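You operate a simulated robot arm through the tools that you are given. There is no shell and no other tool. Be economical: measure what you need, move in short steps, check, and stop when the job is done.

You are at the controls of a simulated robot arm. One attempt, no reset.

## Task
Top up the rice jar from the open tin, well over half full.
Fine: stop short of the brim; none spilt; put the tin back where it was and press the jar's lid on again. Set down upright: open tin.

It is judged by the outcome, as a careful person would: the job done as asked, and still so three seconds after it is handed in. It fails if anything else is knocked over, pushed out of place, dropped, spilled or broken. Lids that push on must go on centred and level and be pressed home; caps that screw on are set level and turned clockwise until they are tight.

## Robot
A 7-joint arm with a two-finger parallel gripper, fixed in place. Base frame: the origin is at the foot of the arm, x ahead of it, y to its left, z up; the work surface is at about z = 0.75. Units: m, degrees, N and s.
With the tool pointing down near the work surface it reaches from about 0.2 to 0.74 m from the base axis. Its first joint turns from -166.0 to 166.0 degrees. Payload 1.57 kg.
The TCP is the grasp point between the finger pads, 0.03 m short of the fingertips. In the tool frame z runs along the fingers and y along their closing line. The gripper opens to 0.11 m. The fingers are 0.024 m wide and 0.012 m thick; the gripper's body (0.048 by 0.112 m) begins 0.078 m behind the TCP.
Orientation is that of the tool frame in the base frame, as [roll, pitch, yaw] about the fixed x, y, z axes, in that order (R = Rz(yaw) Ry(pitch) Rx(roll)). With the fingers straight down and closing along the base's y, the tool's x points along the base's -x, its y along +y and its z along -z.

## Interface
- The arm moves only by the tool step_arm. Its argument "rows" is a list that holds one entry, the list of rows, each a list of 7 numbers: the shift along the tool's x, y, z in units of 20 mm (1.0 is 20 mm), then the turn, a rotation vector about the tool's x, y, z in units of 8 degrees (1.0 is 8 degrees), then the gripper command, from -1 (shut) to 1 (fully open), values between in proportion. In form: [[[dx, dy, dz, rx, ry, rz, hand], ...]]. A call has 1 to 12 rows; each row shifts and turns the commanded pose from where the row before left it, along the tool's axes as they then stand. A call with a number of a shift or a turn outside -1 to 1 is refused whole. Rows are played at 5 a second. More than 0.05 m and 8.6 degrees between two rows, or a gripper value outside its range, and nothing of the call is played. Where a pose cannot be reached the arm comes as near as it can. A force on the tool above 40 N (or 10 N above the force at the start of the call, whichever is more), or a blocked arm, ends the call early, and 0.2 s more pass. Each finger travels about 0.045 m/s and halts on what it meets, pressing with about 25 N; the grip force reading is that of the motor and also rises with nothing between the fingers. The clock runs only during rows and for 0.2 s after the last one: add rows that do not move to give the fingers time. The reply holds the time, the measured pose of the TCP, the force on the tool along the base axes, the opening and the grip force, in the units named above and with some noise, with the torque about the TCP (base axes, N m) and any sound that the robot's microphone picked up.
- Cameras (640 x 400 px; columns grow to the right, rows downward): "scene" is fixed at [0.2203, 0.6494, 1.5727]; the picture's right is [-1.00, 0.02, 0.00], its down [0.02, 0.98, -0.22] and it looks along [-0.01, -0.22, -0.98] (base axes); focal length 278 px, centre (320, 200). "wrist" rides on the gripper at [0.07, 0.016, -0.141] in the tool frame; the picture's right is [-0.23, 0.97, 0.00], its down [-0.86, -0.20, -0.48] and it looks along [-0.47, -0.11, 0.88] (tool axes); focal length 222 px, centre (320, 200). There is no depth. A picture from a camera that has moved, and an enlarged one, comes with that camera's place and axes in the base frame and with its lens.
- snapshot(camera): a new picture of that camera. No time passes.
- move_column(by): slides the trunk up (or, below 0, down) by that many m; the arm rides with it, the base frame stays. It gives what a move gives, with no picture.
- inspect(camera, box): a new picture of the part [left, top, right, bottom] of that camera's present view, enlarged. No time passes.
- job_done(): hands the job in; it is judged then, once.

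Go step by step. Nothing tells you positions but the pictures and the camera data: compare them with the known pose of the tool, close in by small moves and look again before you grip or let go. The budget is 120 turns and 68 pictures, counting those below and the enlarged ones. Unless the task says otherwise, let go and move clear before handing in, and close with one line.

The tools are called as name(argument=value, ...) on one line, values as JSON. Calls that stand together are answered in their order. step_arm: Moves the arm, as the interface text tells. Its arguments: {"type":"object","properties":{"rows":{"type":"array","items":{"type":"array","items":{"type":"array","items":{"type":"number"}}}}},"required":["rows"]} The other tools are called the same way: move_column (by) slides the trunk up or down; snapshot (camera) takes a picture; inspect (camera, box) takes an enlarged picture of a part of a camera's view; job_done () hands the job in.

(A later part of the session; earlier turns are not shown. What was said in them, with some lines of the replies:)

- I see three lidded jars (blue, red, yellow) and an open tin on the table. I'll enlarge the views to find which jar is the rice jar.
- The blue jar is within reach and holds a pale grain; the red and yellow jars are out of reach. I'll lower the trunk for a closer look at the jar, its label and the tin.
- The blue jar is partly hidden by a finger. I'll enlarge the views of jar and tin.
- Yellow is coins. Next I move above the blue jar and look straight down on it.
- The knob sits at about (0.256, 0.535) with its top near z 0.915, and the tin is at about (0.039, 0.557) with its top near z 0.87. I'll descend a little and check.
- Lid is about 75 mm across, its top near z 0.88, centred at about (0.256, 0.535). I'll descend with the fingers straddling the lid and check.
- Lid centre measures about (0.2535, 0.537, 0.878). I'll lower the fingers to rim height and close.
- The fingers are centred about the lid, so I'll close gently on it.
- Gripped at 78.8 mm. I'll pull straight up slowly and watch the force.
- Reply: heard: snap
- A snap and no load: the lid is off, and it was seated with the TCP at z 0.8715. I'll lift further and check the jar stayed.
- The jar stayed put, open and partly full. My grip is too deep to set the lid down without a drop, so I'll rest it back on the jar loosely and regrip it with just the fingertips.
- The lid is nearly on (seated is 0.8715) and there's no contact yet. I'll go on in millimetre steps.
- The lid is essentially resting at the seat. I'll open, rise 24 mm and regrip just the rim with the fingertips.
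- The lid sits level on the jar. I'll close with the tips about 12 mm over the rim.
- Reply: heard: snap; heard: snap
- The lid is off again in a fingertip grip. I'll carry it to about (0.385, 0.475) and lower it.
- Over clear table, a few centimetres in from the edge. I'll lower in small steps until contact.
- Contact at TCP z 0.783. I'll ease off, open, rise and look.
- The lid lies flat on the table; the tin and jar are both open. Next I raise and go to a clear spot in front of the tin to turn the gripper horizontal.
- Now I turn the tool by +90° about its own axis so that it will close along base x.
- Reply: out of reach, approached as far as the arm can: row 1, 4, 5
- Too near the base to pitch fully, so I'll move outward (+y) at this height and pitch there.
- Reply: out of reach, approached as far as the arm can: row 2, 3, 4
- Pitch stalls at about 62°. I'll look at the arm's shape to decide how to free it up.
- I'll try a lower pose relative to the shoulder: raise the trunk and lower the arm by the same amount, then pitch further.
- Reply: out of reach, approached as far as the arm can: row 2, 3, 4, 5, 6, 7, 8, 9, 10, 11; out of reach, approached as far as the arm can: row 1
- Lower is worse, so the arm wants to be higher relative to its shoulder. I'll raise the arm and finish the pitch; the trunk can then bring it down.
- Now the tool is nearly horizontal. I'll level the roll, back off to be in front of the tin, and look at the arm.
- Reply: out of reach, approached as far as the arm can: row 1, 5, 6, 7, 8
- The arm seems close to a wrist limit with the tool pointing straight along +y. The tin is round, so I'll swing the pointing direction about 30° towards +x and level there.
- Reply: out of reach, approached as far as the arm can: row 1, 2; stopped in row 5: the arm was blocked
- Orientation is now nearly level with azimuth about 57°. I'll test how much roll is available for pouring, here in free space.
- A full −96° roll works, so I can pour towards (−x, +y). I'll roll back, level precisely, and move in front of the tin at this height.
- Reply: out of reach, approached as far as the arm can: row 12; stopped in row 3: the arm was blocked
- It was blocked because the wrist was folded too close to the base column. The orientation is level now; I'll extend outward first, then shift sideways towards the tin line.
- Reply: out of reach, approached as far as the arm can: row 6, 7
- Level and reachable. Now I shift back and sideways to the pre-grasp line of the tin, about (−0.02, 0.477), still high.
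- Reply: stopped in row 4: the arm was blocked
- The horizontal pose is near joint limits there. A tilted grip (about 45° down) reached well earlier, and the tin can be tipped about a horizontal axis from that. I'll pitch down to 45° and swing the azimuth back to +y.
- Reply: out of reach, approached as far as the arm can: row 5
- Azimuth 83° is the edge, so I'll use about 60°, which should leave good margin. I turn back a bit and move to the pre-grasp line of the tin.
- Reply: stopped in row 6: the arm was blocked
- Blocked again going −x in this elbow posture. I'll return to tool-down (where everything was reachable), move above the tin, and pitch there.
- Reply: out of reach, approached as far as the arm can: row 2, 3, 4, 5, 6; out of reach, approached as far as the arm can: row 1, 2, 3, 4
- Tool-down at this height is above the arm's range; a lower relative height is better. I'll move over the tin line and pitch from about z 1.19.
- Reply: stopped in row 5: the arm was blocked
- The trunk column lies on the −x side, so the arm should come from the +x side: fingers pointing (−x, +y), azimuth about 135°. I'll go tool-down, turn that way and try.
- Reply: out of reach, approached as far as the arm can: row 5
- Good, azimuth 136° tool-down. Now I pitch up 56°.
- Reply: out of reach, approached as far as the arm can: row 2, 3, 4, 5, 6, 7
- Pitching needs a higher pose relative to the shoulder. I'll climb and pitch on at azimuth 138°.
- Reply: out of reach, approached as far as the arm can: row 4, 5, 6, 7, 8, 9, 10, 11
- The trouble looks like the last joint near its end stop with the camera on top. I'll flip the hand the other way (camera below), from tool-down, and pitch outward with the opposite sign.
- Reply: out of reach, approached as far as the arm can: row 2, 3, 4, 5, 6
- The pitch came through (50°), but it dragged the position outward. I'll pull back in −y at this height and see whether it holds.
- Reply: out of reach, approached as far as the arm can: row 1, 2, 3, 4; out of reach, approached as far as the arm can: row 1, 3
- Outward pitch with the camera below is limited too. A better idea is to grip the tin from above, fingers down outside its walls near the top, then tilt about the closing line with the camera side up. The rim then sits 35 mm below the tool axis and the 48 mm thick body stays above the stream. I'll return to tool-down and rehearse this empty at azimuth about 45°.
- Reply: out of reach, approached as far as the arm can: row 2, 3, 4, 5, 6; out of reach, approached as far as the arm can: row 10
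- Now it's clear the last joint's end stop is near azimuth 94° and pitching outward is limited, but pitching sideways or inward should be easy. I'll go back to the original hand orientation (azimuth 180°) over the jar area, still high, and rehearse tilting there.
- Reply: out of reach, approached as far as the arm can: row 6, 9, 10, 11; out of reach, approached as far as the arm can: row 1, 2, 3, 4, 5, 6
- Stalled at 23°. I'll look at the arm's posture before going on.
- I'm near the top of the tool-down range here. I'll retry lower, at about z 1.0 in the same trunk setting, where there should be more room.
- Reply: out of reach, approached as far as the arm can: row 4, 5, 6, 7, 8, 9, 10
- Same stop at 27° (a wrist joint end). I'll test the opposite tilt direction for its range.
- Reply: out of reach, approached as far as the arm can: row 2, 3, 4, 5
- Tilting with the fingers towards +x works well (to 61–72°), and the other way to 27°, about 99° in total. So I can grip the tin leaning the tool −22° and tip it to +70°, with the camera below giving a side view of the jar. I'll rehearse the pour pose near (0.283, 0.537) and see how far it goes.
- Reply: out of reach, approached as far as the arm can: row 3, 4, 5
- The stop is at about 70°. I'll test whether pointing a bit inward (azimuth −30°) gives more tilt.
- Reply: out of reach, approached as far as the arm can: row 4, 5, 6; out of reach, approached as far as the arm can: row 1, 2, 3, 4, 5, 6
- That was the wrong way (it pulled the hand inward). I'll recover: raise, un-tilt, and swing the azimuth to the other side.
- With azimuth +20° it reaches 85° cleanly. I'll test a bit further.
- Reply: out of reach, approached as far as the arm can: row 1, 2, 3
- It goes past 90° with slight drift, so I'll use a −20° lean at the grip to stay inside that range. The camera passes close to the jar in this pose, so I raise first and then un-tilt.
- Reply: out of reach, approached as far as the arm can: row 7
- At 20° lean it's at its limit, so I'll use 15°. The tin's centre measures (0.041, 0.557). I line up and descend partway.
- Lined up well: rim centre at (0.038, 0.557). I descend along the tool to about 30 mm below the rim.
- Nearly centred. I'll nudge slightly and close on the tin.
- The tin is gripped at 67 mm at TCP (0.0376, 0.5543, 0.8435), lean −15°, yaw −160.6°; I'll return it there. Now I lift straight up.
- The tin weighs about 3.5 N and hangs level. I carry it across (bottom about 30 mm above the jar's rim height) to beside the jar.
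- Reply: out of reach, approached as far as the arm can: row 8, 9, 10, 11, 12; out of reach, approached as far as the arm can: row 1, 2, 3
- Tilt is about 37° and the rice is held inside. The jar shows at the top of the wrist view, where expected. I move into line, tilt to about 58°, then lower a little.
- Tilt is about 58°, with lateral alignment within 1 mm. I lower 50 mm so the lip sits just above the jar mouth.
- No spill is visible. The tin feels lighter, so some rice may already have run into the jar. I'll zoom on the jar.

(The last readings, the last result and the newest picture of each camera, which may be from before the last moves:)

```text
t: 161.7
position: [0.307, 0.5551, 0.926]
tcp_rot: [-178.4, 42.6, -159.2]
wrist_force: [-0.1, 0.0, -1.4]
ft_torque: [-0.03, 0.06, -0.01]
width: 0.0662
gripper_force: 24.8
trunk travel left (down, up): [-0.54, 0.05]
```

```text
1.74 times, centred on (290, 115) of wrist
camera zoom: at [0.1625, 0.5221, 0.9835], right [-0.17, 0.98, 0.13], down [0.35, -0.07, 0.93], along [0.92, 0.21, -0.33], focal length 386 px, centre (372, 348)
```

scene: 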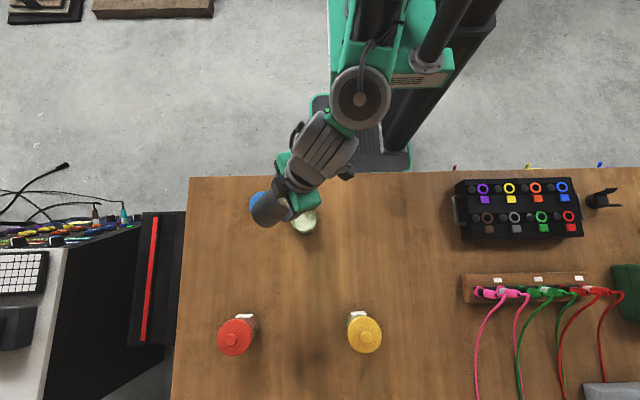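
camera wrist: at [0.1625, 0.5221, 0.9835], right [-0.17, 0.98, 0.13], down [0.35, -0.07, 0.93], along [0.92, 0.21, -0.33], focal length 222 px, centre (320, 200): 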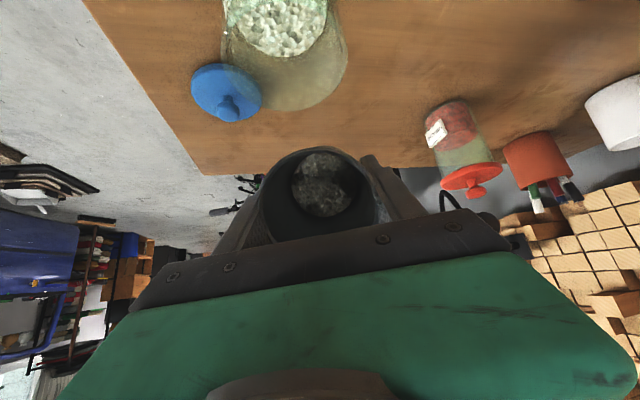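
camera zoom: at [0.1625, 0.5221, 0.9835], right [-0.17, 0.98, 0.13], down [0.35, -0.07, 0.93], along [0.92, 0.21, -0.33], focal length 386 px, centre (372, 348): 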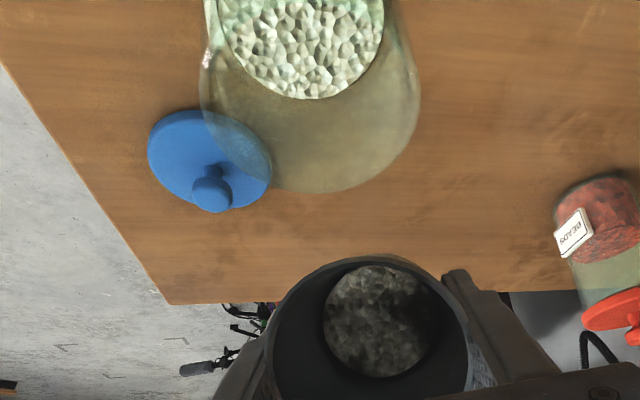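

The jar's rice surface has risen from about z 0.804 to about 0.826 (rim about 0.868), so rice is flowing and landing in the jar. I tilt a little more and watch.

step_arm(rows=[[[0, 0, 0, 0, 0, 0, -0.2], [0, 0, 0, 0, 0, 0, -0.2], [0, 0, 0, 0, 0, 0, -0.2], [0, 0, 0, 0, 0, 0, -0.2], [0, 0, 0, 0, 0, 0, -0.2]]])

inspect(camera="wrist", box=[180, 0, 400, 230])

```text
t: 162.9
position: [0.3085, 0.5547, 0.9264]
tcp_rot: [-178.4, 42.7, -159.3]
wrist_force: [0.4, 0.1, -2.0]
ft_torque: [-0.02, 0.06, 0.02]
width: 0.0662
gripper_force: 25.1
trunk travel left (down, up): [-0.54, 0.05]
```

```text
1.74 times, centred on (290, 115) of wrist
camera zoom: at [0.1625, 0.5221, 0.9837], right [-0.17, 0.98, 0.13], down [0.35, -0.07, 0.94], along [0.92, 0.21, -0.33], focal length 386 px, centre (372, 348)
```

zoom: 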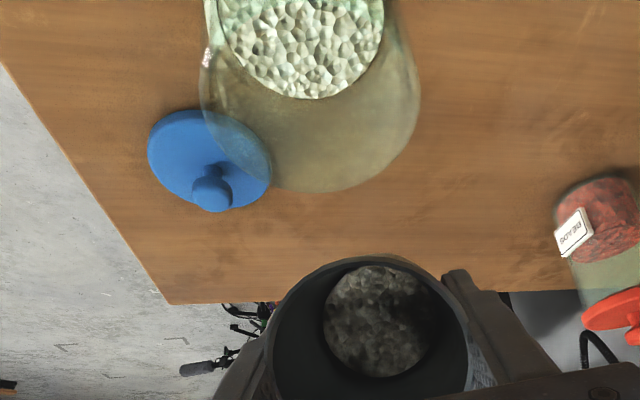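

The flow has settled at this tilt. I add 5° and wait.

step_arm(rows=[[[0, 0, 0, 0, -0.3, 0, -0.2], [0, 0, 0, 0, -0.3, 0, -0.2], [0, 0, 0, 0, 0, 0, -0.2], [0, 0, 0, 0, 0, 0, -0.2], [0, 0, 0, 0, 0, 0, -0.2]]])

inspect(camera="wrist", box=[180, 0, 400, 230])

```text
t: 164.1
position: [0.3086, 0.5536, 0.9261]
tcp_rot: [-178.2, 47.4, -159.0]
wrist_force: [-0.1, 0.3, -1.9]
ft_torque: [-0.05, 0.09, -0.01]
width: 0.0663
gripper_force: 25.4
trunk travel left (down, up): [-0.54, 0.05]
```

```text
1.74 times, centred on (290, 115) of wrist
camera zoom: at [0.159, 0.5204, 0.9715], right [-0.18, 0.97, 0.15], down [0.27, -0.09, 0.96], along [0.94, 0.22, -0.25], focal length 386 px, centre (372, 348)
```

zoom: 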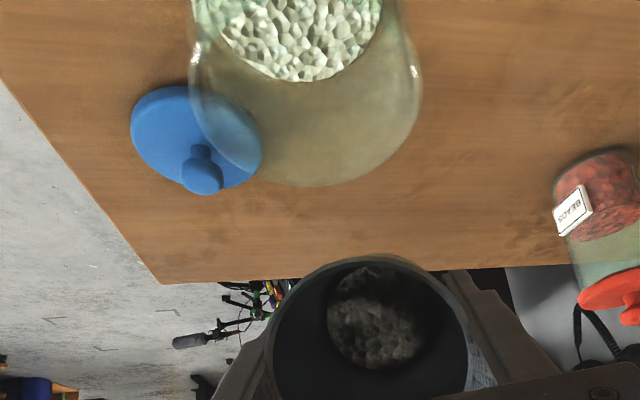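

No change between 58° and 62°: the jar surface is steady at about z 0.825 (≈65%). The tin still has rice, so I tilt on to about 71° with the lip kept over the mouth.

step_arm(rows=[[[0.27, 0, -0.29, 0, -0.3, 0, -0.2], [0, 0, 0, 0, -0.4, 0, -0.2], [0, 0, 0, 0, -0.4, 0, -0.2], [0, 0, 0, 0, 0, 0, -0.2], [0, 0, 0, 0, 0, 0, -0.2], [0, 0, 0, 0, 0, 0, -0.2]]])

inspect(camera="wrist", box=[180, 0, 400, 230])

```text
t: 165.5
position: [0.3006, 0.5516, 0.9273]
tcp_rot: [-177.8, 56.2, -158.5]
wrist_force: [-0.5, 0.4, -0.7]
ft_torque: [-0.02, 0.05, 0.02]
width: 0.0661
gripper_force: 24.5
trunk travel left (down, up): [-0.54, 0.05]
```

```text
1.74 times, centred on (290, 115) of wrist
camera zoom: at [0.1471, 0.5159, 0.948], right [-0.21, 0.96, 0.17], down [0.13, -0.14, 0.98], along [0.97, 0.23, -0.1], focal length 386 px, centre (372, 348)
```

zoom: 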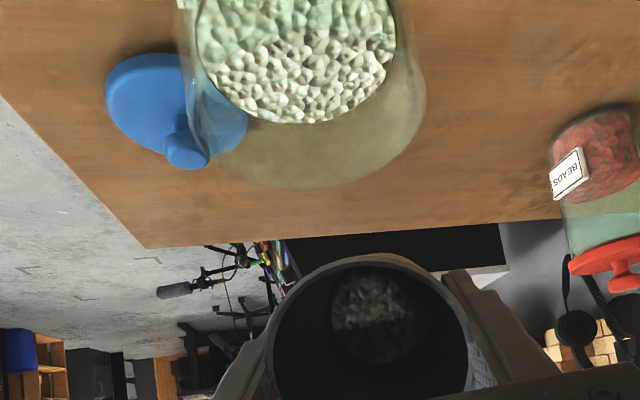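

The jar's surface is now at about z 0.847 of a 0.869 rim, roughly 80% full. I stop here: un-tilt to cut the flow, then raise.

step_arm(rows=[[[0, 0, 0, 0, 0.8, 0, -0.2], [0, 0, 0, 0, 0.8, 0, -0.2], [-0.3, 0, -0.3, 0, 0.6, 0, -0.2], [-0.6, 0, -0.6, 0, 0, 0, -0.2], [-0.6, 0, -0.65, 0, 0, 0, -0.2], [-0.6, 0, -0.65, 0, 0, 0, -0.2], [-0.5, 0, -0.65, 0, 0, 0, -0.2], [0, 0, 0, 0, 0.8, 0, -0.2], [0, 0, 0, 0, 0.8, 0, -0.2], [0, 0, 0, 0, 0.8, 0, -0.2], [0, 0, 0, 0, 0, 0, -0.2]]])

snapshot(camera="wrist")

```text
t: 167.9
position: [0.3029, 0.5547, 1.0044]
tcp_rot: [-178.7, 19.3, -159.8]
wrist_force: [0.6, -0.4, -1.6]
ft_torque: [0.03, 0.01, -0.01]
width: 0.0664
gripper_force: 25.3
trunk travel left (down, up): [-0.54, 0.05]
```

```text
19 pictures are left
camera wrist: at [0.1912, 0.5349, 1.1148], right [-0.13, 0.99, 0.06], down [0.67, 0.04, 0.74], along [0.73, 0.13, -0.67], focal length 222 px, centre (320, 200)
```

wrist: 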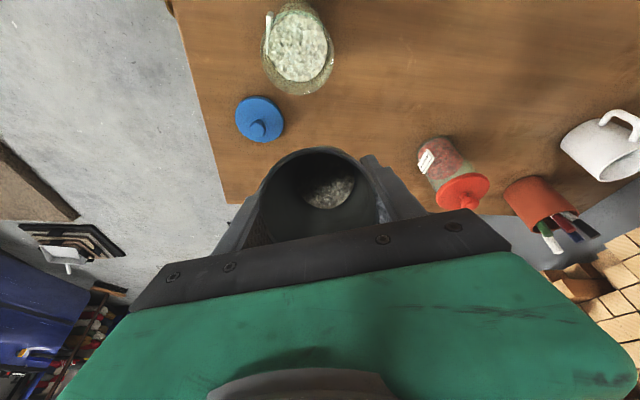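

Clean so far, with no rice on the table. I carry the tin back towards its spot while it is still slightly tilted (rice deep inside), then set it upright there.

step_arm(rows=[[[0.904, 0.35, -0.316, 0, 0, 0, -0.2], [0.904, 0.35, -0.316, 0, 0, 0, -0.2], [0.904, 0.35, -0.316, 0, 0, 0, -0.2], [0.904, 0.35, -0.316, 0, 0, 0, -0.2], [0.904, 0.35, -0.316, 0, 0, 0, -0.2], [0.904, 0.35, -0.316, 0, 0, 0, -0.2], [0.904, 0.35, -0.316, 0, 0, 0, -0.2], [0.904, 0.35, -0.316, 0, 0, 0, -0.2], [0.904, 0.35, -0.316, 0, 0, 0, -0.2], [0.904, 0.35, -0.316, 0, 0, 0, -0.2], [0.904, 0.35, -0.316, 0, 0, 0, -0.2], [0.904, 0.35, -0.316, 0, 0, 0, -0.2]]])

step_arm(rows=[[[0.904, 0.35, -0.316, 0, 0, 0, -0.2], [0, 0, 0, 0, 0.9, 0, -0.2], [0, 0, 0, 0, 0.9, 0, -0.2], [0, 0, 0, 0, 0.9, 0, -0.2], [0, 0, 0, 0, 0.9, 0, -0.2], [0, 0, 0, 0, 0.69, 0, -0.2], [0, 0, 0, 0, 0, 0, -0.2]]])

```text
t: 170.5
position: [0.059, 0.5552, 0.9996]
tcp_rot: [-178.7, 19.4, -159.9]
wrist_force: [-0.1, 0.1, -1.4]
ft_torque: [0.0, 0.04, 0.0]
width: 0.0661
gripper_force: 24.8
trunk travel left (down, up): [-0.54, 0.05]
```

```text
t: 172.1
position: [0.0394, 0.5577, 1.0013]
tcp_rot: [-178.7, -14.9, -160.7]
wrist_force: [0.3, 0.3, -0.9]
ft_torque: [-0.02, 0.02, 0.0]
width: 0.0664
gripper_force: 25.0
trunk travel left (down, up): [-0.54, 0.05]
```

Upright at its spot. I correct 3 mm and lower, stopping 8 mm above the set-down height.

step_arm(rows=[[[0.13, -0.13, 0, 0, 0, 0, -0.2], [-0.24, 0, 0.9, 0, 0, 0, -0.2], [-0.24, 0, 0.9, 0, 0, 0, -0.2], [-0.24, 0, 0.9, 0, 0, 0, -0.2], [-0.24, 0, 0.9, 0, 0, 0, -0.2], [-0.24, 0, 0.9, 0, 0, 0, -0.2], [-0.24, 0, 0.9, 0, 0, 0, -0.2], [-0.24, 0, 0.9, 0, 0, 0, -0.2], [-0.24, 0, 0.9, 0, 0, 0, -0.2], [0, 0, 0, 0, 0, 0, -0.2]]])

```text
t: 174.3
position: [0.0407, 0.5522, 0.8536]
tcp_rot: [-178.9, -14.9, -160.6]
wrist_force: [-0.7, 0.3, -0.4]
ft_torque: [0.01, -0.04, 0.0]
width: 0.066
gripper_force: 25.1
trunk travel left (down, up): [-0.54, 0.05]
```

step_arm(rows=[[[0.1, 0.1, 0, 0, 0, 0, -0.2], [-0.06, 0, 0.22, 0, 0, 0, -0.2], [0, 0, 0, 0, 0, 0, -0.2], [0, 0, 0, 0, 0, 0, -0.2]]])

step_arm(rows=[[[-0.03, 0, 0.12, 0, 0, 0, -0.2], [0, 0, 0, 0, 0, 0, -0.2]]])

step_arm(rows=[[[-0.015, 0, 0.06, 0, 0, 0, -0.2], [0, 0, 0, 0, 0, 0, -0.2]]])

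```text
t: 175.3
position: [0.0364, 0.5527, 0.8492]
tcp_rot: [-178.9, -14.9, -160.6]
wrist_force: [0.3, -0.1, -1.0]
ft_torque: [0.01, -0.02, -0.01]
width: 0.066
gripper_force: 25.0
trunk travel left (down, up): [-0.54, 0.05]
```

```text
t: 175.9
position: [0.0362, 0.5515, 0.8452]
tcp_rot: [-178.8, -14.9, -160.6]
wrist_force: [0.9, 0.0, -1.5]
ft_torque: [0.01, -0.03, -0.03]
width: 0.0661
gripper_force: 24.9
trunk travel left (down, up): [-0.54, 0.05]
```

```text
t: 176.5
position: [0.0355, 0.5516, 0.8463]
tcp_rot: [-178.9, -14.9, -160.6]
wrist_force: [-0.5, -2.2, 6.4]
ft_torque: [0.1, 0.04, 0.01]
width: 0.0664
gripper_force: 25.1
trunk travel left (down, up): [-0.54, 0.05]
```

The tin has touched down within about 3 mm of its spot. I release and back off along the tool.

step_arm(rows=[[[0, 0, 0, 0, 0, 0, 0.25], [0, 0, 0, 0, 0, 0, 0.4], [0, 0, 0, 0, 0, 0, 0.7], [0, 0, 0, 0, 0, 0, 1], [0, 0, 0, 0, 0, 0, 1], [0, 0, -0.9, 0, 0, 0, 1], [0, 0, -0.9, 0, 0, 0, 1], [0, 0, -0.9, 0, 0, 0, 1], [0, 0, -0.9, 0, 0, 0, 1], [0, 0, -0.9, 0, 0, 0, 1], [0, 0, -0.9, 0, 0, 0, 1], [0, 0, 0, 0, 0, 0, 1]]])

snapshot(camera="wrist")

```text
t: 179.1
position: [0.0606, 0.5635, 0.9492]
tcp_rot: [-178.8, -14.9, -160.7]
wrist_force: [0.0, 1.1, 0.8]
ft_torque: [0.02, -0.05, 0.02]
width: 0.1098
gripper_force: 0.1
trunk travel left (down, up): [-0.54, 0.05]
```

```text
18 pictures are left
camera wrist: at [0.0244, 0.5713, 1.1042], right [-0.12, 0.99, -0.08], down [0.96, 0.14, 0.25], along [0.25, -0.05, -0.97], focal length 222 px, centre (320, 200)
```

wrist: 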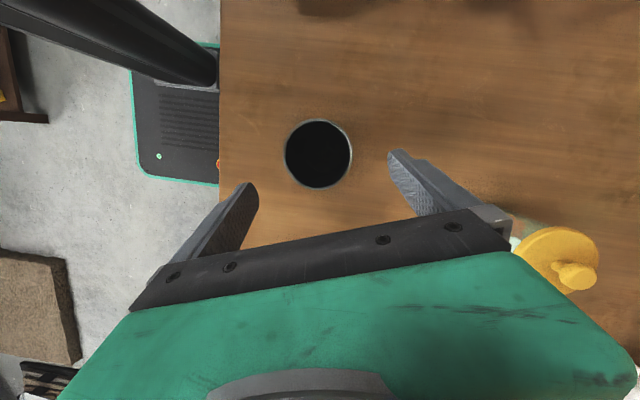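

The tin stands upright. I straighten the tool and go back towards the lid; then I'll check the tin's place from the scene camera.

step_arm(rows=[[[0, 0, -0.3, 0, -0.93, 0, 1], [0, 0, -0.3, 0, -0.93, 0, 1], [-0.92, -0.625, 0, 0, 0, 0, 1], [-0.92, -0.625, 0, 0, 0, 0, 1], [-0.92, -0.625, 0, 0, 0, 0, 1], [-0.92, -0.625, 0, 0, 0, 0, 1], [-0.92, -0.625, 0, 0, 0, 0, 1], [-0.92, -0.625, 0, 0, 0, 0, 1], [-0.92, -0.625, 0, 0, 0, 0, 1], [-0.92, -0.625, 0, 0, 0, 0, 1], [-0.92, -0.625, 0, 0, 0, 0, 1], [-0.92, -0.625, 0, 0, 0, 0, 1]]])

step_arm(rows=[[[-0.92, -0.625, 0, 0, 0, 0, 1], [-0.92, -0.625, 0, 0, 0, 0, 1], [-0.92, -0.625, 0, 0, 0, 0, 1], [-0.92, -0.625, 0, 0, 0, 0, 1], [-0.92, -0.625, 0, 0, 0, 0, 1], [0, 0, 0, 0, 0, 0, 1]]])

inspect(camera="scene", box=[260, 180, 420, 260])

snapshot(camera="wrist")

```text
t: 181.7
position: [0.2783, 0.5095, 0.9639]
tcp_rot: [-178.7, 0.0, -160.3]
wrist_force: [0.7, -0.3, 0.2]
ft_torque: [-0.03, -0.03, -0.02]
width: 0.11
gripper_force: 0.1
trunk travel left (down, up): [-0.54, 0.05]
```

```text
t: 183.1
position: [0.3877, 0.4813, 0.9641]
tcp_rot: [-178.8, 0.0, -160.3]
wrist_force: [0.0, 0.0, -0.3]
ft_torque: [-0.01, 0.01, 0.04]
width: 0.11
gripper_force: 0.0
trunk travel left (down, up): [-0.54, 0.05]
```

```text
4.00 times, centred on (340, 220) of scene
camera zoom: at [0.2203, 0.6494, 1.5727], right [-1.0, 0.02, 0.0], down [0.02, 0.98, -0.22], along [-0.01, -0.22, -0.98], focal length 1113 px, centre (240, 120)
```

zoom: 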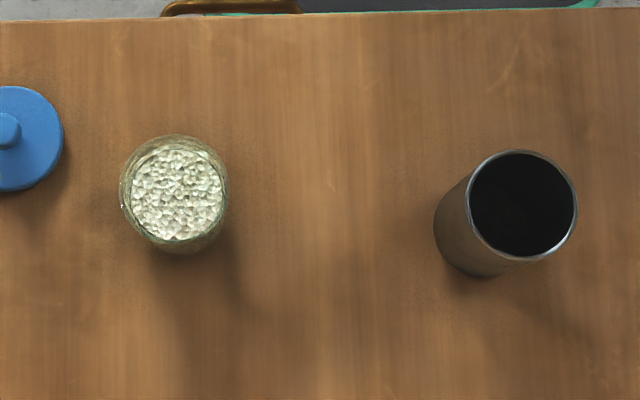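

```text
16 pictures are left
camera wrist: at [0.315, 0.4763, 1.106], right [-0.11, 0.99, -0.02], down [0.87, 0.11, 0.48], along [0.48, 0.04, -0.88], focal length 222 px, centre (320, 200)
```

wrist: 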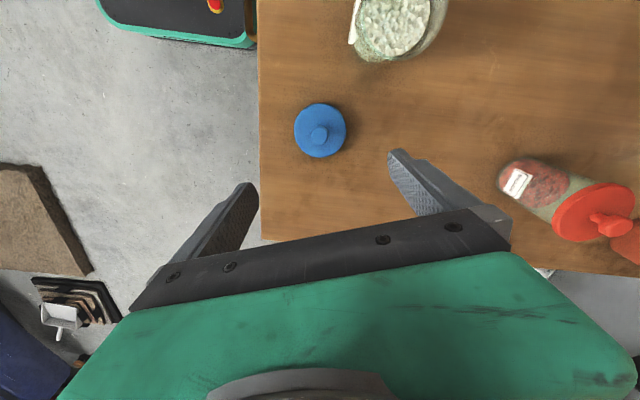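

The jar hasn't moved; it's about 80% full with nothing spilt, and the tin is back within about 5 mm. Next I line up over the lid and descend.

step_arm(rows=[[[0.23, -0.08, 0, 0, 0, 0, 1], [0, 0, 0.9, 0, 0, 0, 1], [0, 0, 0.9, 0, 0, 0, 1], [0, 0, 0.9, 0, 0, 0, 1], [0, 0, 0.9, 0, 0, 0, 1], [0, 0, 0.9, 0, 0, 0, 1], [0, 0, 0.9, 0, 0, 0, 1], [0, 0, 0.9, 0, 0, 0, 1], [0, 0, 0.7, 0, 0, 0, 1], [0, 0, 0, 0, 0, 0, 1]]])

snapshot(camera="wrist")

```text
t: 185.3
position: [0.3837, 0.4762, 0.8227]
tcp_rot: [-178.9, 0.0, -160.3]
wrist_force: [-0.2, -0.3, 0.5]
ft_torque: [-0.02, -0.03, 0.0]
width: 0.1098
gripper_force: 0.0
trunk travel left (down, up): [-0.54, 0.05]
```

```text
15 pictures are left
camera wrist: at [0.3114, 0.4715, 0.9649], right [-0.11, 0.99, -0.02], down [0.87, 0.11, 0.48], along [0.48, 0.04, -0.88], focal length 222 px, centre (320, 200)
```

wrist: 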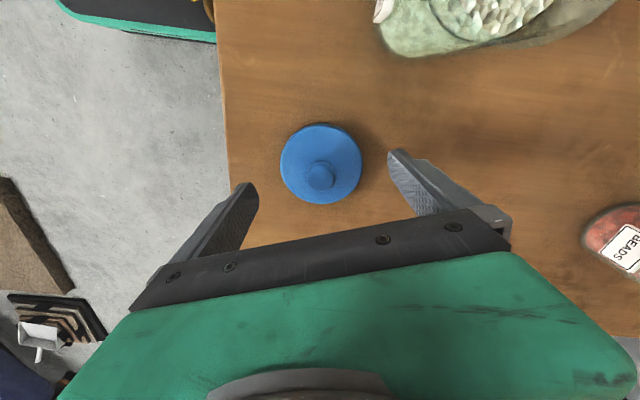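

Lid centre is about (0.381, 0.477). I fine-tune, remove the 1° roll, descend to rim height and close in stages.

step_arm(rows=[[[0.1, 0.06, 0.3, -0.14, 0, 0, 1], [0, 0, 0.8, 0, 0, 0, 1], [0, 0, 0.7, 0, 0, 0, 1], [0, 0, 0, 0, 0, 0, 0.7], [0, 0, 0, 0, 0, 0, 0.5], [0, 0, 0, 0, 0, 0, 0.48], [0, 0, 0, 0, 0, 0, 0.48]]])

snapshot(camera="wrist")

```text
t: 186.9
position: [0.382, 0.4747, 0.7886]
tcp_rot: [-180.0, 0.0, -160.3]
wrist_force: [1.1, 0.1, 0.4]
ft_torque: [-0.01, 0.01, 0.02]
width: 0.0813
gripper_force: 0.1
trunk travel left (down, up): [-0.54, 0.05]
```

```text
14 pictures are left
camera wrist: at [0.3097, 0.468, 0.9308], right [-0.11, 0.99, 0.0], down [0.87, 0.1, 0.48], along [0.48, 0.05, -0.88], focal length 222 px, centre (320, 200)
```

wrist: 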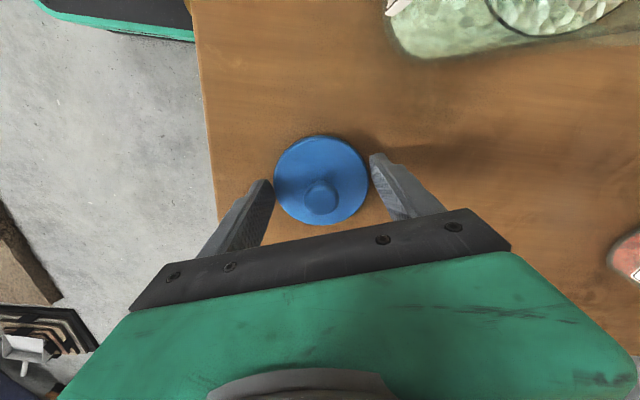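

step_arm(rows=[[[0, 0, 0.2, 0, 0, 0, 0.48], [0, 0, 0, 0, 0, 0, 0.4], [0, 0, 0, 0, 0, 0, 0.3], [0, 0, 0, 0, 0, 0, 0.2], [0, 0, 0, 0, 0, 0, 0.1], [0, 0, 0, 0, 0, 0, 0.1]]])

step_arm(rows=[[[0, 0, -0.5, 0, 0, 0, 0], [0, 0, -0.9, 0, 0, 0, 0], [0, 0, -0.9, 0, 0, 0, 0], [0, 0, -0.9, 0, 0, 0, 0], [0, 0, -0.9, 0, 0, 0, 0], [0, 0, -0.9, 0, 0, 0, 0], [0, 0, -0.9, 0, 0, 0, 0], [0, 0, -0.9, 0, 0, 0, 0], [0, 0, -0.9, 0, 0, 0, 0], [0, 0, 0, 0, 0, 0, 0]]])

snapshot(camera="wrist")

```text
t: 188.3
position: [0.3808, 0.4753, 0.7863]
tcp_rot: [-179.8, 0.0, -160.3]
wrist_force: [0.3, 0.4, 2.1]
ft_torque: [-0.05, -0.01, -0.02]
width: 0.078
gripper_force: 25.6
trunk travel left (down, up): [-0.54, 0.05]
```

```text
t: 190.5
position: [0.3822, 0.4759, 0.9394]
tcp_rot: [-180.0, -0.1, -160.3]
wrist_force: [0.0, 0.5, -0.2]
ft_torque: [-0.03, -0.03, 0.0]
width: 0.0779
gripper_force: 25.1
trunk travel left (down, up): [-0.54, 0.05]
```

```text
13 pictures are left
camera wrist: at [0.31, 0.4683, 1.0817], right [-0.11, 0.99, 0.0], down [0.87, 0.1, 0.48], along [0.48, 0.05, -0.88], focal length 222 px, centre (320, 200)
```

wrist: 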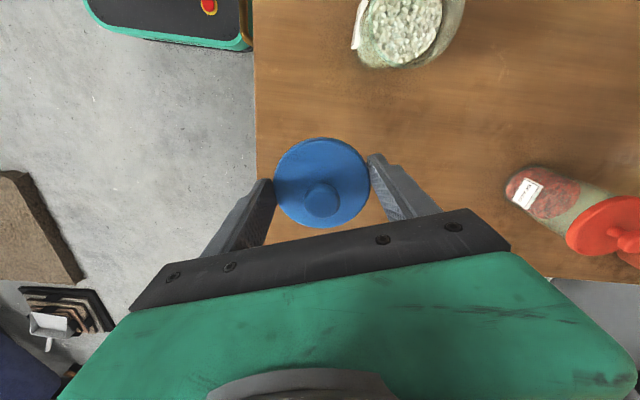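

The lid is held level, its centre within about 2 mm of the TCP. I carry it over the jar, whose centre I take at about (0.254, 0.537).

step_arm(rows=[[[0.846, 0.838, 0, 0, 0, 0, 0], [0.846, 0.838, 0, 0, 0, 0, 0], [0.846, 0.838, 0, 0, 0, 0, 0], [0.846, 0.838, 0, 0, 0, 0, 0], [0.846, 0.838, 0, 0, 0, 0, 0], [0.846, 0.838, 0, 0, 0, 0, 0], [0, 0, 0, 0, 0, 0, 0], [0, 0, 0, 0, 0, 0, 0]]])

snapshot(camera="wrist")

inspect(camera="scene", box=[260, 180, 420, 260])

```text
t: 192.3
position: [0.2519, 0.5363, 0.9385]
tcp_rot: [-179.9, 0.0, -160.3]
wrist_force: [-0.1, 0.6, -0.3]
ft_torque: [-0.02, 0.0, -0.02]
width: 0.0774
gripper_force: 24.8
trunk travel left (down, up): [-0.54, 0.05]
```

```text
12 pictures are left
camera wrist: at [0.1802, 0.5291, 1.0812], right [-0.11, 0.99, 0.0], down [0.87, 0.1, 0.48], along [0.48, 0.05, -0.88], focal length 222 px, centre (320, 200)
```

wrist: 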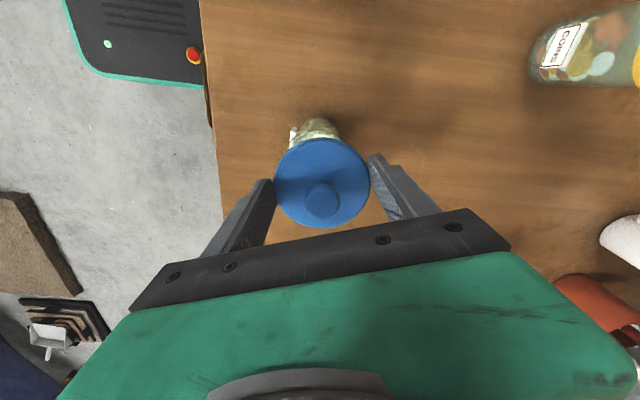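

```text
4.00 times, centred on (340, 220) of scene
camera zoom: at [0.2203, 0.6494, 1.5727], right [-1.0, 0.02, 0.0], down [0.02, 0.98, -0.22], along [-0.01, -0.22, -0.98], focal length 1113 px, centre (240, 120)
```

zoom: 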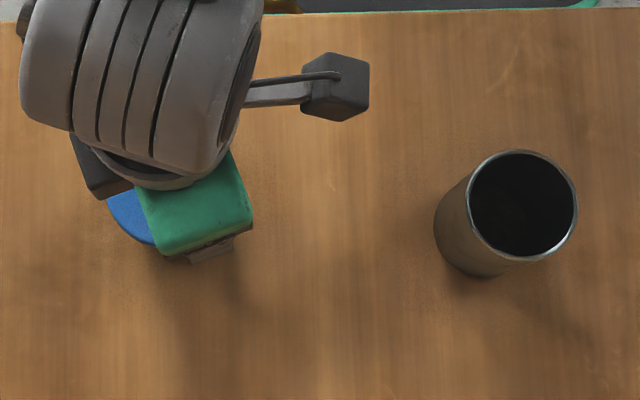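

Aligned. I lower in small steps towards seating, expected at TCP z of about 0.894–0.897.

step_arm(rows=[[[0.03, 0, 0.8, 0, 0, 0, 0], [0, 0, 0.5, 0, 0, 0, 0], [0, 0, 0.25, 0, 0, 0, 0], [0, 0, 0, 0, 0, 0, 0]]])

step_arm(rows=[[[0, 0, 0.15, 0, 0, 0, 0], [0, 0, 0, 0, 0, 0, 0]]])

step_arm(rows=[[[0, 0, 0.15, 0, 0, 0, 0], [0, 0, 0, 0, 0, 0, 0]]])

```text
t: 193.3
position: [0.2528, 0.536, 0.9078]
tcp_rot: [-179.9, -0.1, -160.3]
wrist_force: [1.0, 1.1, 0.0]
ft_torque: [-0.01, 0.03, -0.02]
width: 0.0776
gripper_force: 24.9
trunk travel left (down, up): [-0.54, 0.05]
```

```text
t: 193.9
position: [0.2514, 0.5371, 0.9043]
tcp_rot: [-179.9, 0.0, -160.3]
wrist_force: [0.3, -0.3, 0.6]
ft_torque: [0.01, 0.0, -0.02]
width: 0.0778
gripper_force: 25.3
trunk travel left (down, up): [-0.54, 0.05]
```

```text
t: 194.5
position: [0.2524, 0.5355, 0.9026]
tcp_rot: [-180.0, 0.0, -160.3]
wrist_force: [0.4, -0.1, 0.1]
ft_torque: [-0.03, -0.02, -0.03]
width: 0.0775
gripper_force: 25.0
trunk travel left (down, up): [-0.54, 0.05]
```

step_arm(rows=[[[0, 0, 0.12, 0, 0, 0, 0], [0, 0, 0, 0, 0, 0, 0]]])

step_arm(rows=[[[0, 0, 0.1, 0, 0, 0, 0], [0, 0, 0, 0, 0, 0, 0]]])

step_arm(rows=[[[0, 0, 0.1, 0, 0, 0, 0], [0, 0, 0, 0, 0, 0, 0]]])

```text
t: 195.1
position: [0.2516, 0.5347, 0.9002]
tcp_rot: [-179.9, 0.0, -160.3]
wrist_force: [0.2, 1.1, 0.2]
ft_torque: [-0.01, 0.03, 0.0]
width: 0.0775
gripper_force: 25.0
trunk travel left (down, up): [-0.54, 0.05]
```

```text
t: 195.7
position: [0.2519, 0.5359, 0.8984]
tcp_rot: [-179.9, -0.1, -160.3]
wrist_force: [-0.9, 0.0, 0.4]
ft_torque: [0.01, 0.01, 0.0]
width: 0.0774
gripper_force: 25.4
trunk travel left (down, up): [-0.54, 0.05]
```

```text
t: 196.3
position: [0.2512, 0.5355, 0.8945]
tcp_rot: [-179.9, 0.1, -160.3]
wrist_force: [-0.1, 0.2, -0.5]
ft_torque: [-0.02, 0.05, -0.01]
width: 0.0772
gripper_force: 25.1
trunk travel left (down, up): [-0.54, 0.05]
```

step_arm(rows=[[[-0.04, 0.03, 0.08, 0, 0, 0, 0], [0, 0, 0, 0, 0, 0, 0]]])

step_arm(rows=[[[0, 0, 0.08, 0, 0, 0, 0], [0, 0, 0, 0, 0, 0, 0]]])

step_arm(rows=[[[0, 0, 0.08, 0, 0, 0, 0], [0, 0, 0, 0, 0, 0, 0]]])

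```text
t: 196.9
position: [0.2521, 0.5362, 0.894]
tcp_rot: [-180.0, 0.0, -160.3]
wrist_force: [-0.5, -0.4, 3.4]
ft_torque: [-0.13, 0.0, -0.02]
width: 0.0774
gripper_force: 24.2
trunk travel left (down, up): [-0.54, 0.05]
```

```text
t: 197.5
position: [0.2525, 0.537, 0.895]
tcp_rot: [179.9, 0.2, -160.3]
wrist_force: [-1.9, 0.5, 15.7]
ft_torque: [-0.15, 0.19, -0.11]
width: 0.0773
gripper_force: 24.8
trunk travel left (down, up): [-0.54, 0.05]
```

```text
t: 198.1
position: [0.2525, 0.5364, 0.8915]
tcp_rot: [179.8, 0.1, -160.4]
wrist_force: [-1.5, 3.5, 19.4]
ft_torque: [0.23, -0.13, -0.14]
width: 0.0772
gripper_force: 24.9
trunk travel left (down, up): [-0.54, 0.05]
```

Contact with about 19 N and no snap yet. One or two more small presses.

step_arm(rows=[[[0, 0, 0.06, 0, 0, 0, 0], [0, 0, 0, 0, 0, 0, 0]]])

snapshot(camera="wrist")

```text
t: 198.7
position: [0.2517, 0.5367, 0.8913]
tcp_rot: [-179.9, 0.2, -160.2]
wrist_force: [0.2, 3.9, 19.4]
ft_torque: [0.22, -0.13, -0.15]
width: 0.0772
gripper_force: 24.8
trunk travel left (down, up): [-0.54, 0.05]
```

```text
10 pictures are left
camera wrist: at [0.1799, 0.529, 1.0322], right [-0.11, 0.99, 0.0], down [0.87, 0.1, 0.48], along [0.48, 0.06, -0.88], focal length 222 px, centre (320, 200)
```

wrist: 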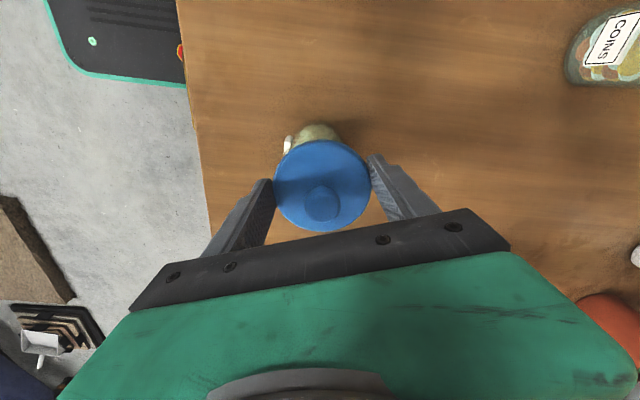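

The lid now slips in the fingers at about 19 N. I'll release it, close the fingers above, and press on the knob from the top.

step_arm(rows=[[[0, 0, -0.08, 0, 0, 0, 0], [0, 0, 0, 0, 0, 0, 0.6], [0, 0, 0, 0, 0, 0, 0.8], [0, 0, 0, 0, 0, 0, 0.8], [0, 0, -0.8, 0, 0, 0, 0.8], [0, 0, -0.9, 0, 0, 0, 0.8], [0, 0, -0.9, 0, 0, 0, 0.8], [0, 0, 0, 0, 0, 0, 0.8]]])

snapshot(camera="wrist")

```text
t: 200.5
position: [0.2521, 0.5359, 0.9449]
tcp_rot: [-180.0, -0.1, -160.3]
wrist_force: [1.0, 0.4, -0.5]
ft_torque: [0.01, 0.02, 0.0]
width: 0.099
gripper_force: 0.1
trunk travel left (down, up): [-0.54, 0.05]
```

```text
9 pictures are left
camera wrist: at [0.1804, 0.5296, 1.087], right [-0.11, 0.99, 0.0], down [0.87, 0.1, 0.48], along [0.48, 0.05, -0.88], focal length 222 px, centre (320, 200)
```

wrist: 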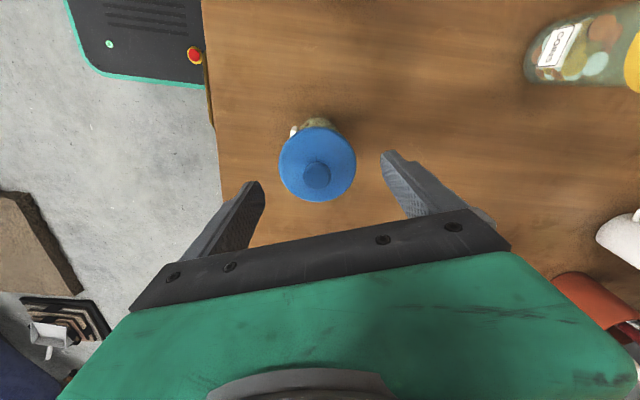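

The lid rests on the jar, centred. I raise a little, close the fingers fully and press down on the knob.

step_arm(rows=[[[-0.06, 0, -0.9, 0, 0, 0, 0.5], [0, 0, 0, 0, 0, 0, 0], [0, 0, 0, 0, 0, 0, -0.6], [0, 0, 0, 0, 0, 0, -1], [0, 0, 0, 0, 0, 0, -1], [0, 0, 0, 0, 0, 0, -1], [0, 0, 0, 0, 0, 0, -1], [0, 0, 0.6, 0, 0, 0, -1], [0, 0, 0, 0, 0, 0, -1]]])

snapshot(camera="wrist")

```text
t: 202.5
position: [0.2533, 0.538, 0.9491]
tcp_rot: [-179.9, 0.0, -160.3]
wrist_force: [-0.3, -0.1, -0.2]
ft_torque: [0.03, -0.01, 0.0]
width: 0.0
gripper_force: 21.9
trunk travel left (down, up): [-0.54, 0.05]
```

```text
8 pictures are left
camera wrist: at [0.182, 0.5299, 1.0917], right [-0.11, 0.99, 0.0], down [0.87, 0.1, 0.48], along [0.48, 0.05, -0.88], focal length 222 px, centre (320, 200)
```

wrist: 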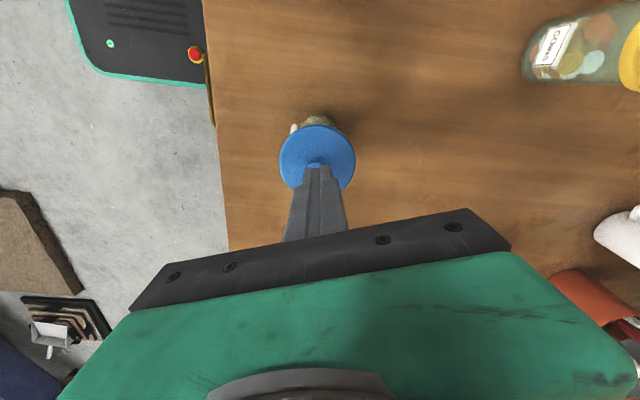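

The closed fingertips are right over the knob. I press down in small steps.

step_arm(rows=[[[0, 0, 0.3, 0, 0, 0, -1], [0, 0, 0.1, 0, 0, 0, -1], [0, 0, 0, 0, 0, 0, -1]]])

step_arm(rows=[[[0, 0, 0.12, 0, 0, 0, -1], [0, 0, 0.08, 0, 0, 0, -1], [0, 0, 0, 0, 0, 0, -1]]])

step_arm(rows=[[[0, 0, 0.08, 0, 0, 0, -1], [0, 0, 0.06, 0, 0, 0, -1], [0, 0, 0, 0, 0, 0, -1]]])

```text
t: 203.3
position: [0.2536, 0.5374, 0.9407]
tcp_rot: [-180.0, 0.0, -160.3]
wrist_force: [0.1, -0.3, -0.2]
ft_torque: [-0.02, -0.03, 0.01]
width: 0.0
gripper_force: 21.3
trunk travel left (down, up): [-0.54, 0.05]
```

```text
t: 204.1
position: [0.253, 0.5375, 0.9372]
tcp_rot: [-179.9, 0.1, -160.3]
wrist_force: [0.8, -0.1, -0.3]
ft_torque: [-0.01, -0.01, 0.01]
width: 0.0
gripper_force: 21.5
trunk travel left (down, up): [-0.54, 0.05]
```

```text
t: 204.9
position: [0.2533, 0.537, 0.9351]
tcp_rot: [-179.9, 0.1, -160.3]
wrist_force: [1.2, 0.0, 0.7]
ft_torque: [0.04, -0.01, 0.0]
width: 0.0002
gripper_force: 21.6
trunk travel left (down, up): [-0.54, 0.05]
```

step_arm(rows=[[[0, 0, 0.1, 0, 0, 0, -1], [0, 0, 0.08, 0, 0, 0, -1], [0, 0, 0, 0, 0, 0, -1]]])

step_arm(rows=[[[0, 0, 0.08, 0, 0, 0, -1], [0, 0, 0.06, 0, 0, 0, -1], [0, 0, 0, 0, 0, 0, -1]]])

step_arm(rows=[[[0, 0, 0.06, 0, 0, 0, -1], [0, 0, 0.06, 0, 0, 0, -1], [0, 0, 0, 0, 0, 0, -1]]])

```text
t: 205.7
position: [0.2531, 0.5376, 0.9305]
tcp_rot: [-179.9, 0.1, -160.3]
wrist_force: [-0.1, -0.4, -0.8]
ft_torque: [-0.01, 0.0, 0.0]
width: 0.0001
gripper_force: 21.2
trunk travel left (down, up): [-0.54, 0.05]
```

```text
t: 206.5
position: [0.254, 0.537, 0.9312]
tcp_rot: [179.7, 0.1, -160.3]
wrist_force: [-1.3, 2.3, 22.1]
ft_torque: [0.08, -0.03, 0.01]
width: 0.0
gripper_force: 20.7
trunk travel left (down, up): [-0.54, 0.05]
heard: snap
```

```text
t: 207.3
position: [0.2535, 0.5401, 0.9314]
tcp_rot: [179.5, 0.4, -160.4]
wrist_force: [-3.4, -3.7, 13.4]
ft_torque: [-0.09, 0.11, -0.01]
width: 0.0
gripper_force: 21.4
trunk travel left (down, up): [-0.54, 0.05]
stopped in row 3: the force on the tool passed its limit at 40 N (the readings are from after the stop); the commanded pose is now the measured one
```

A snap was heard, so the lid is home. I retreat upward and check.

step_arm(rows=[[[0, 0, -0.3, 0, 0, 0, -1], [0, 0, -0.9, 0, 0, 0, -1], [0, 0, -0.9, 0, 0, 0, -1], [0, 0, -0.9, 0, 0, 0, -1], [0, 0, -0.9, 0, 0, 0, -1], [0.9, -0.9, 0, 0, 0, 0, -1], [0.9, -0.9, 0, 0, 0, 0, -1], [0.9, -0.9, 0, 0, 0, 0, -1], [0.9, -0.9, 0, 0, 0, 0, -1], [0.9, -0.9, 0, 0, 0, 0, -1], [0.9, -0.9, 0, 0, 0, 0, -1], [0, 0, 0, 0, 0, 0, -1]]])

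inspect(camera="scene", box=[200, 180, 420, 370])

snapshot(camera="wrist")

```text
t: 209.9
position: [0.1879, 0.4023, 1.0065]
tcp_rot: [179.7, 0.2, -160.3]
wrist_force: [0.5, -0.1, 0.2]
ft_torque: [0.05, -0.01, -0.02]
width: 0.0
gripper_force: 20.7
trunk travel left (down, up): [-0.54, 0.05]
```

```text
2.11 times, centred on (310, 275) of scene
camera zoom: at [0.2203, 0.6494, 1.5727], right [-1.0, 0.02, 0.0], down [0.02, 0.98, -0.22], along [-0.01, -0.22, -0.98], focal length 586 px, centre (341, 42)
```

zoom: 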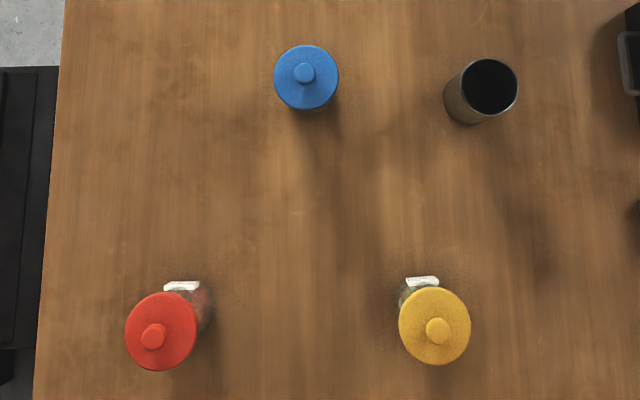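

```text
6 pictures are left
camera wrist: at [0.1168, 0.3941, 1.1488], right [-0.11, 0.99, 0.01], down [0.87, 0.1, 0.48], along [0.48, 0.06, -0.88], focal length 222 px, centre (320, 200)
```

wrist: 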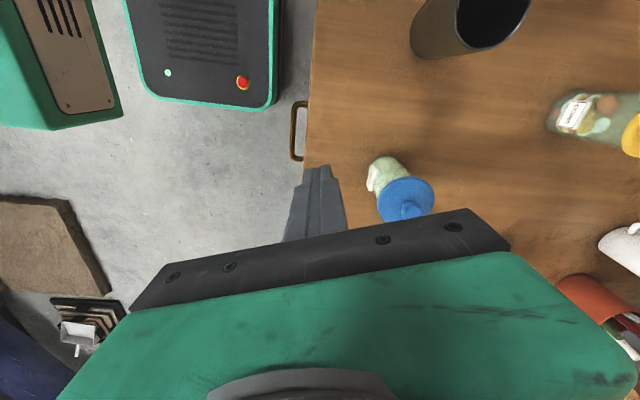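

The lid is seated level on the jar in its original place. The tin stands upright where it was (within about 5 mm), nothing is spilt and the arm is clear, so I hand in.

job_done()

```text
The job is handed in.
```

I topped up the rice jar to roughly 80% and saw no rice on the table. The lid is pressed back on (it snapped home), and the open tin is upright within about 5 mm of where it stood. The tin now looks empty.
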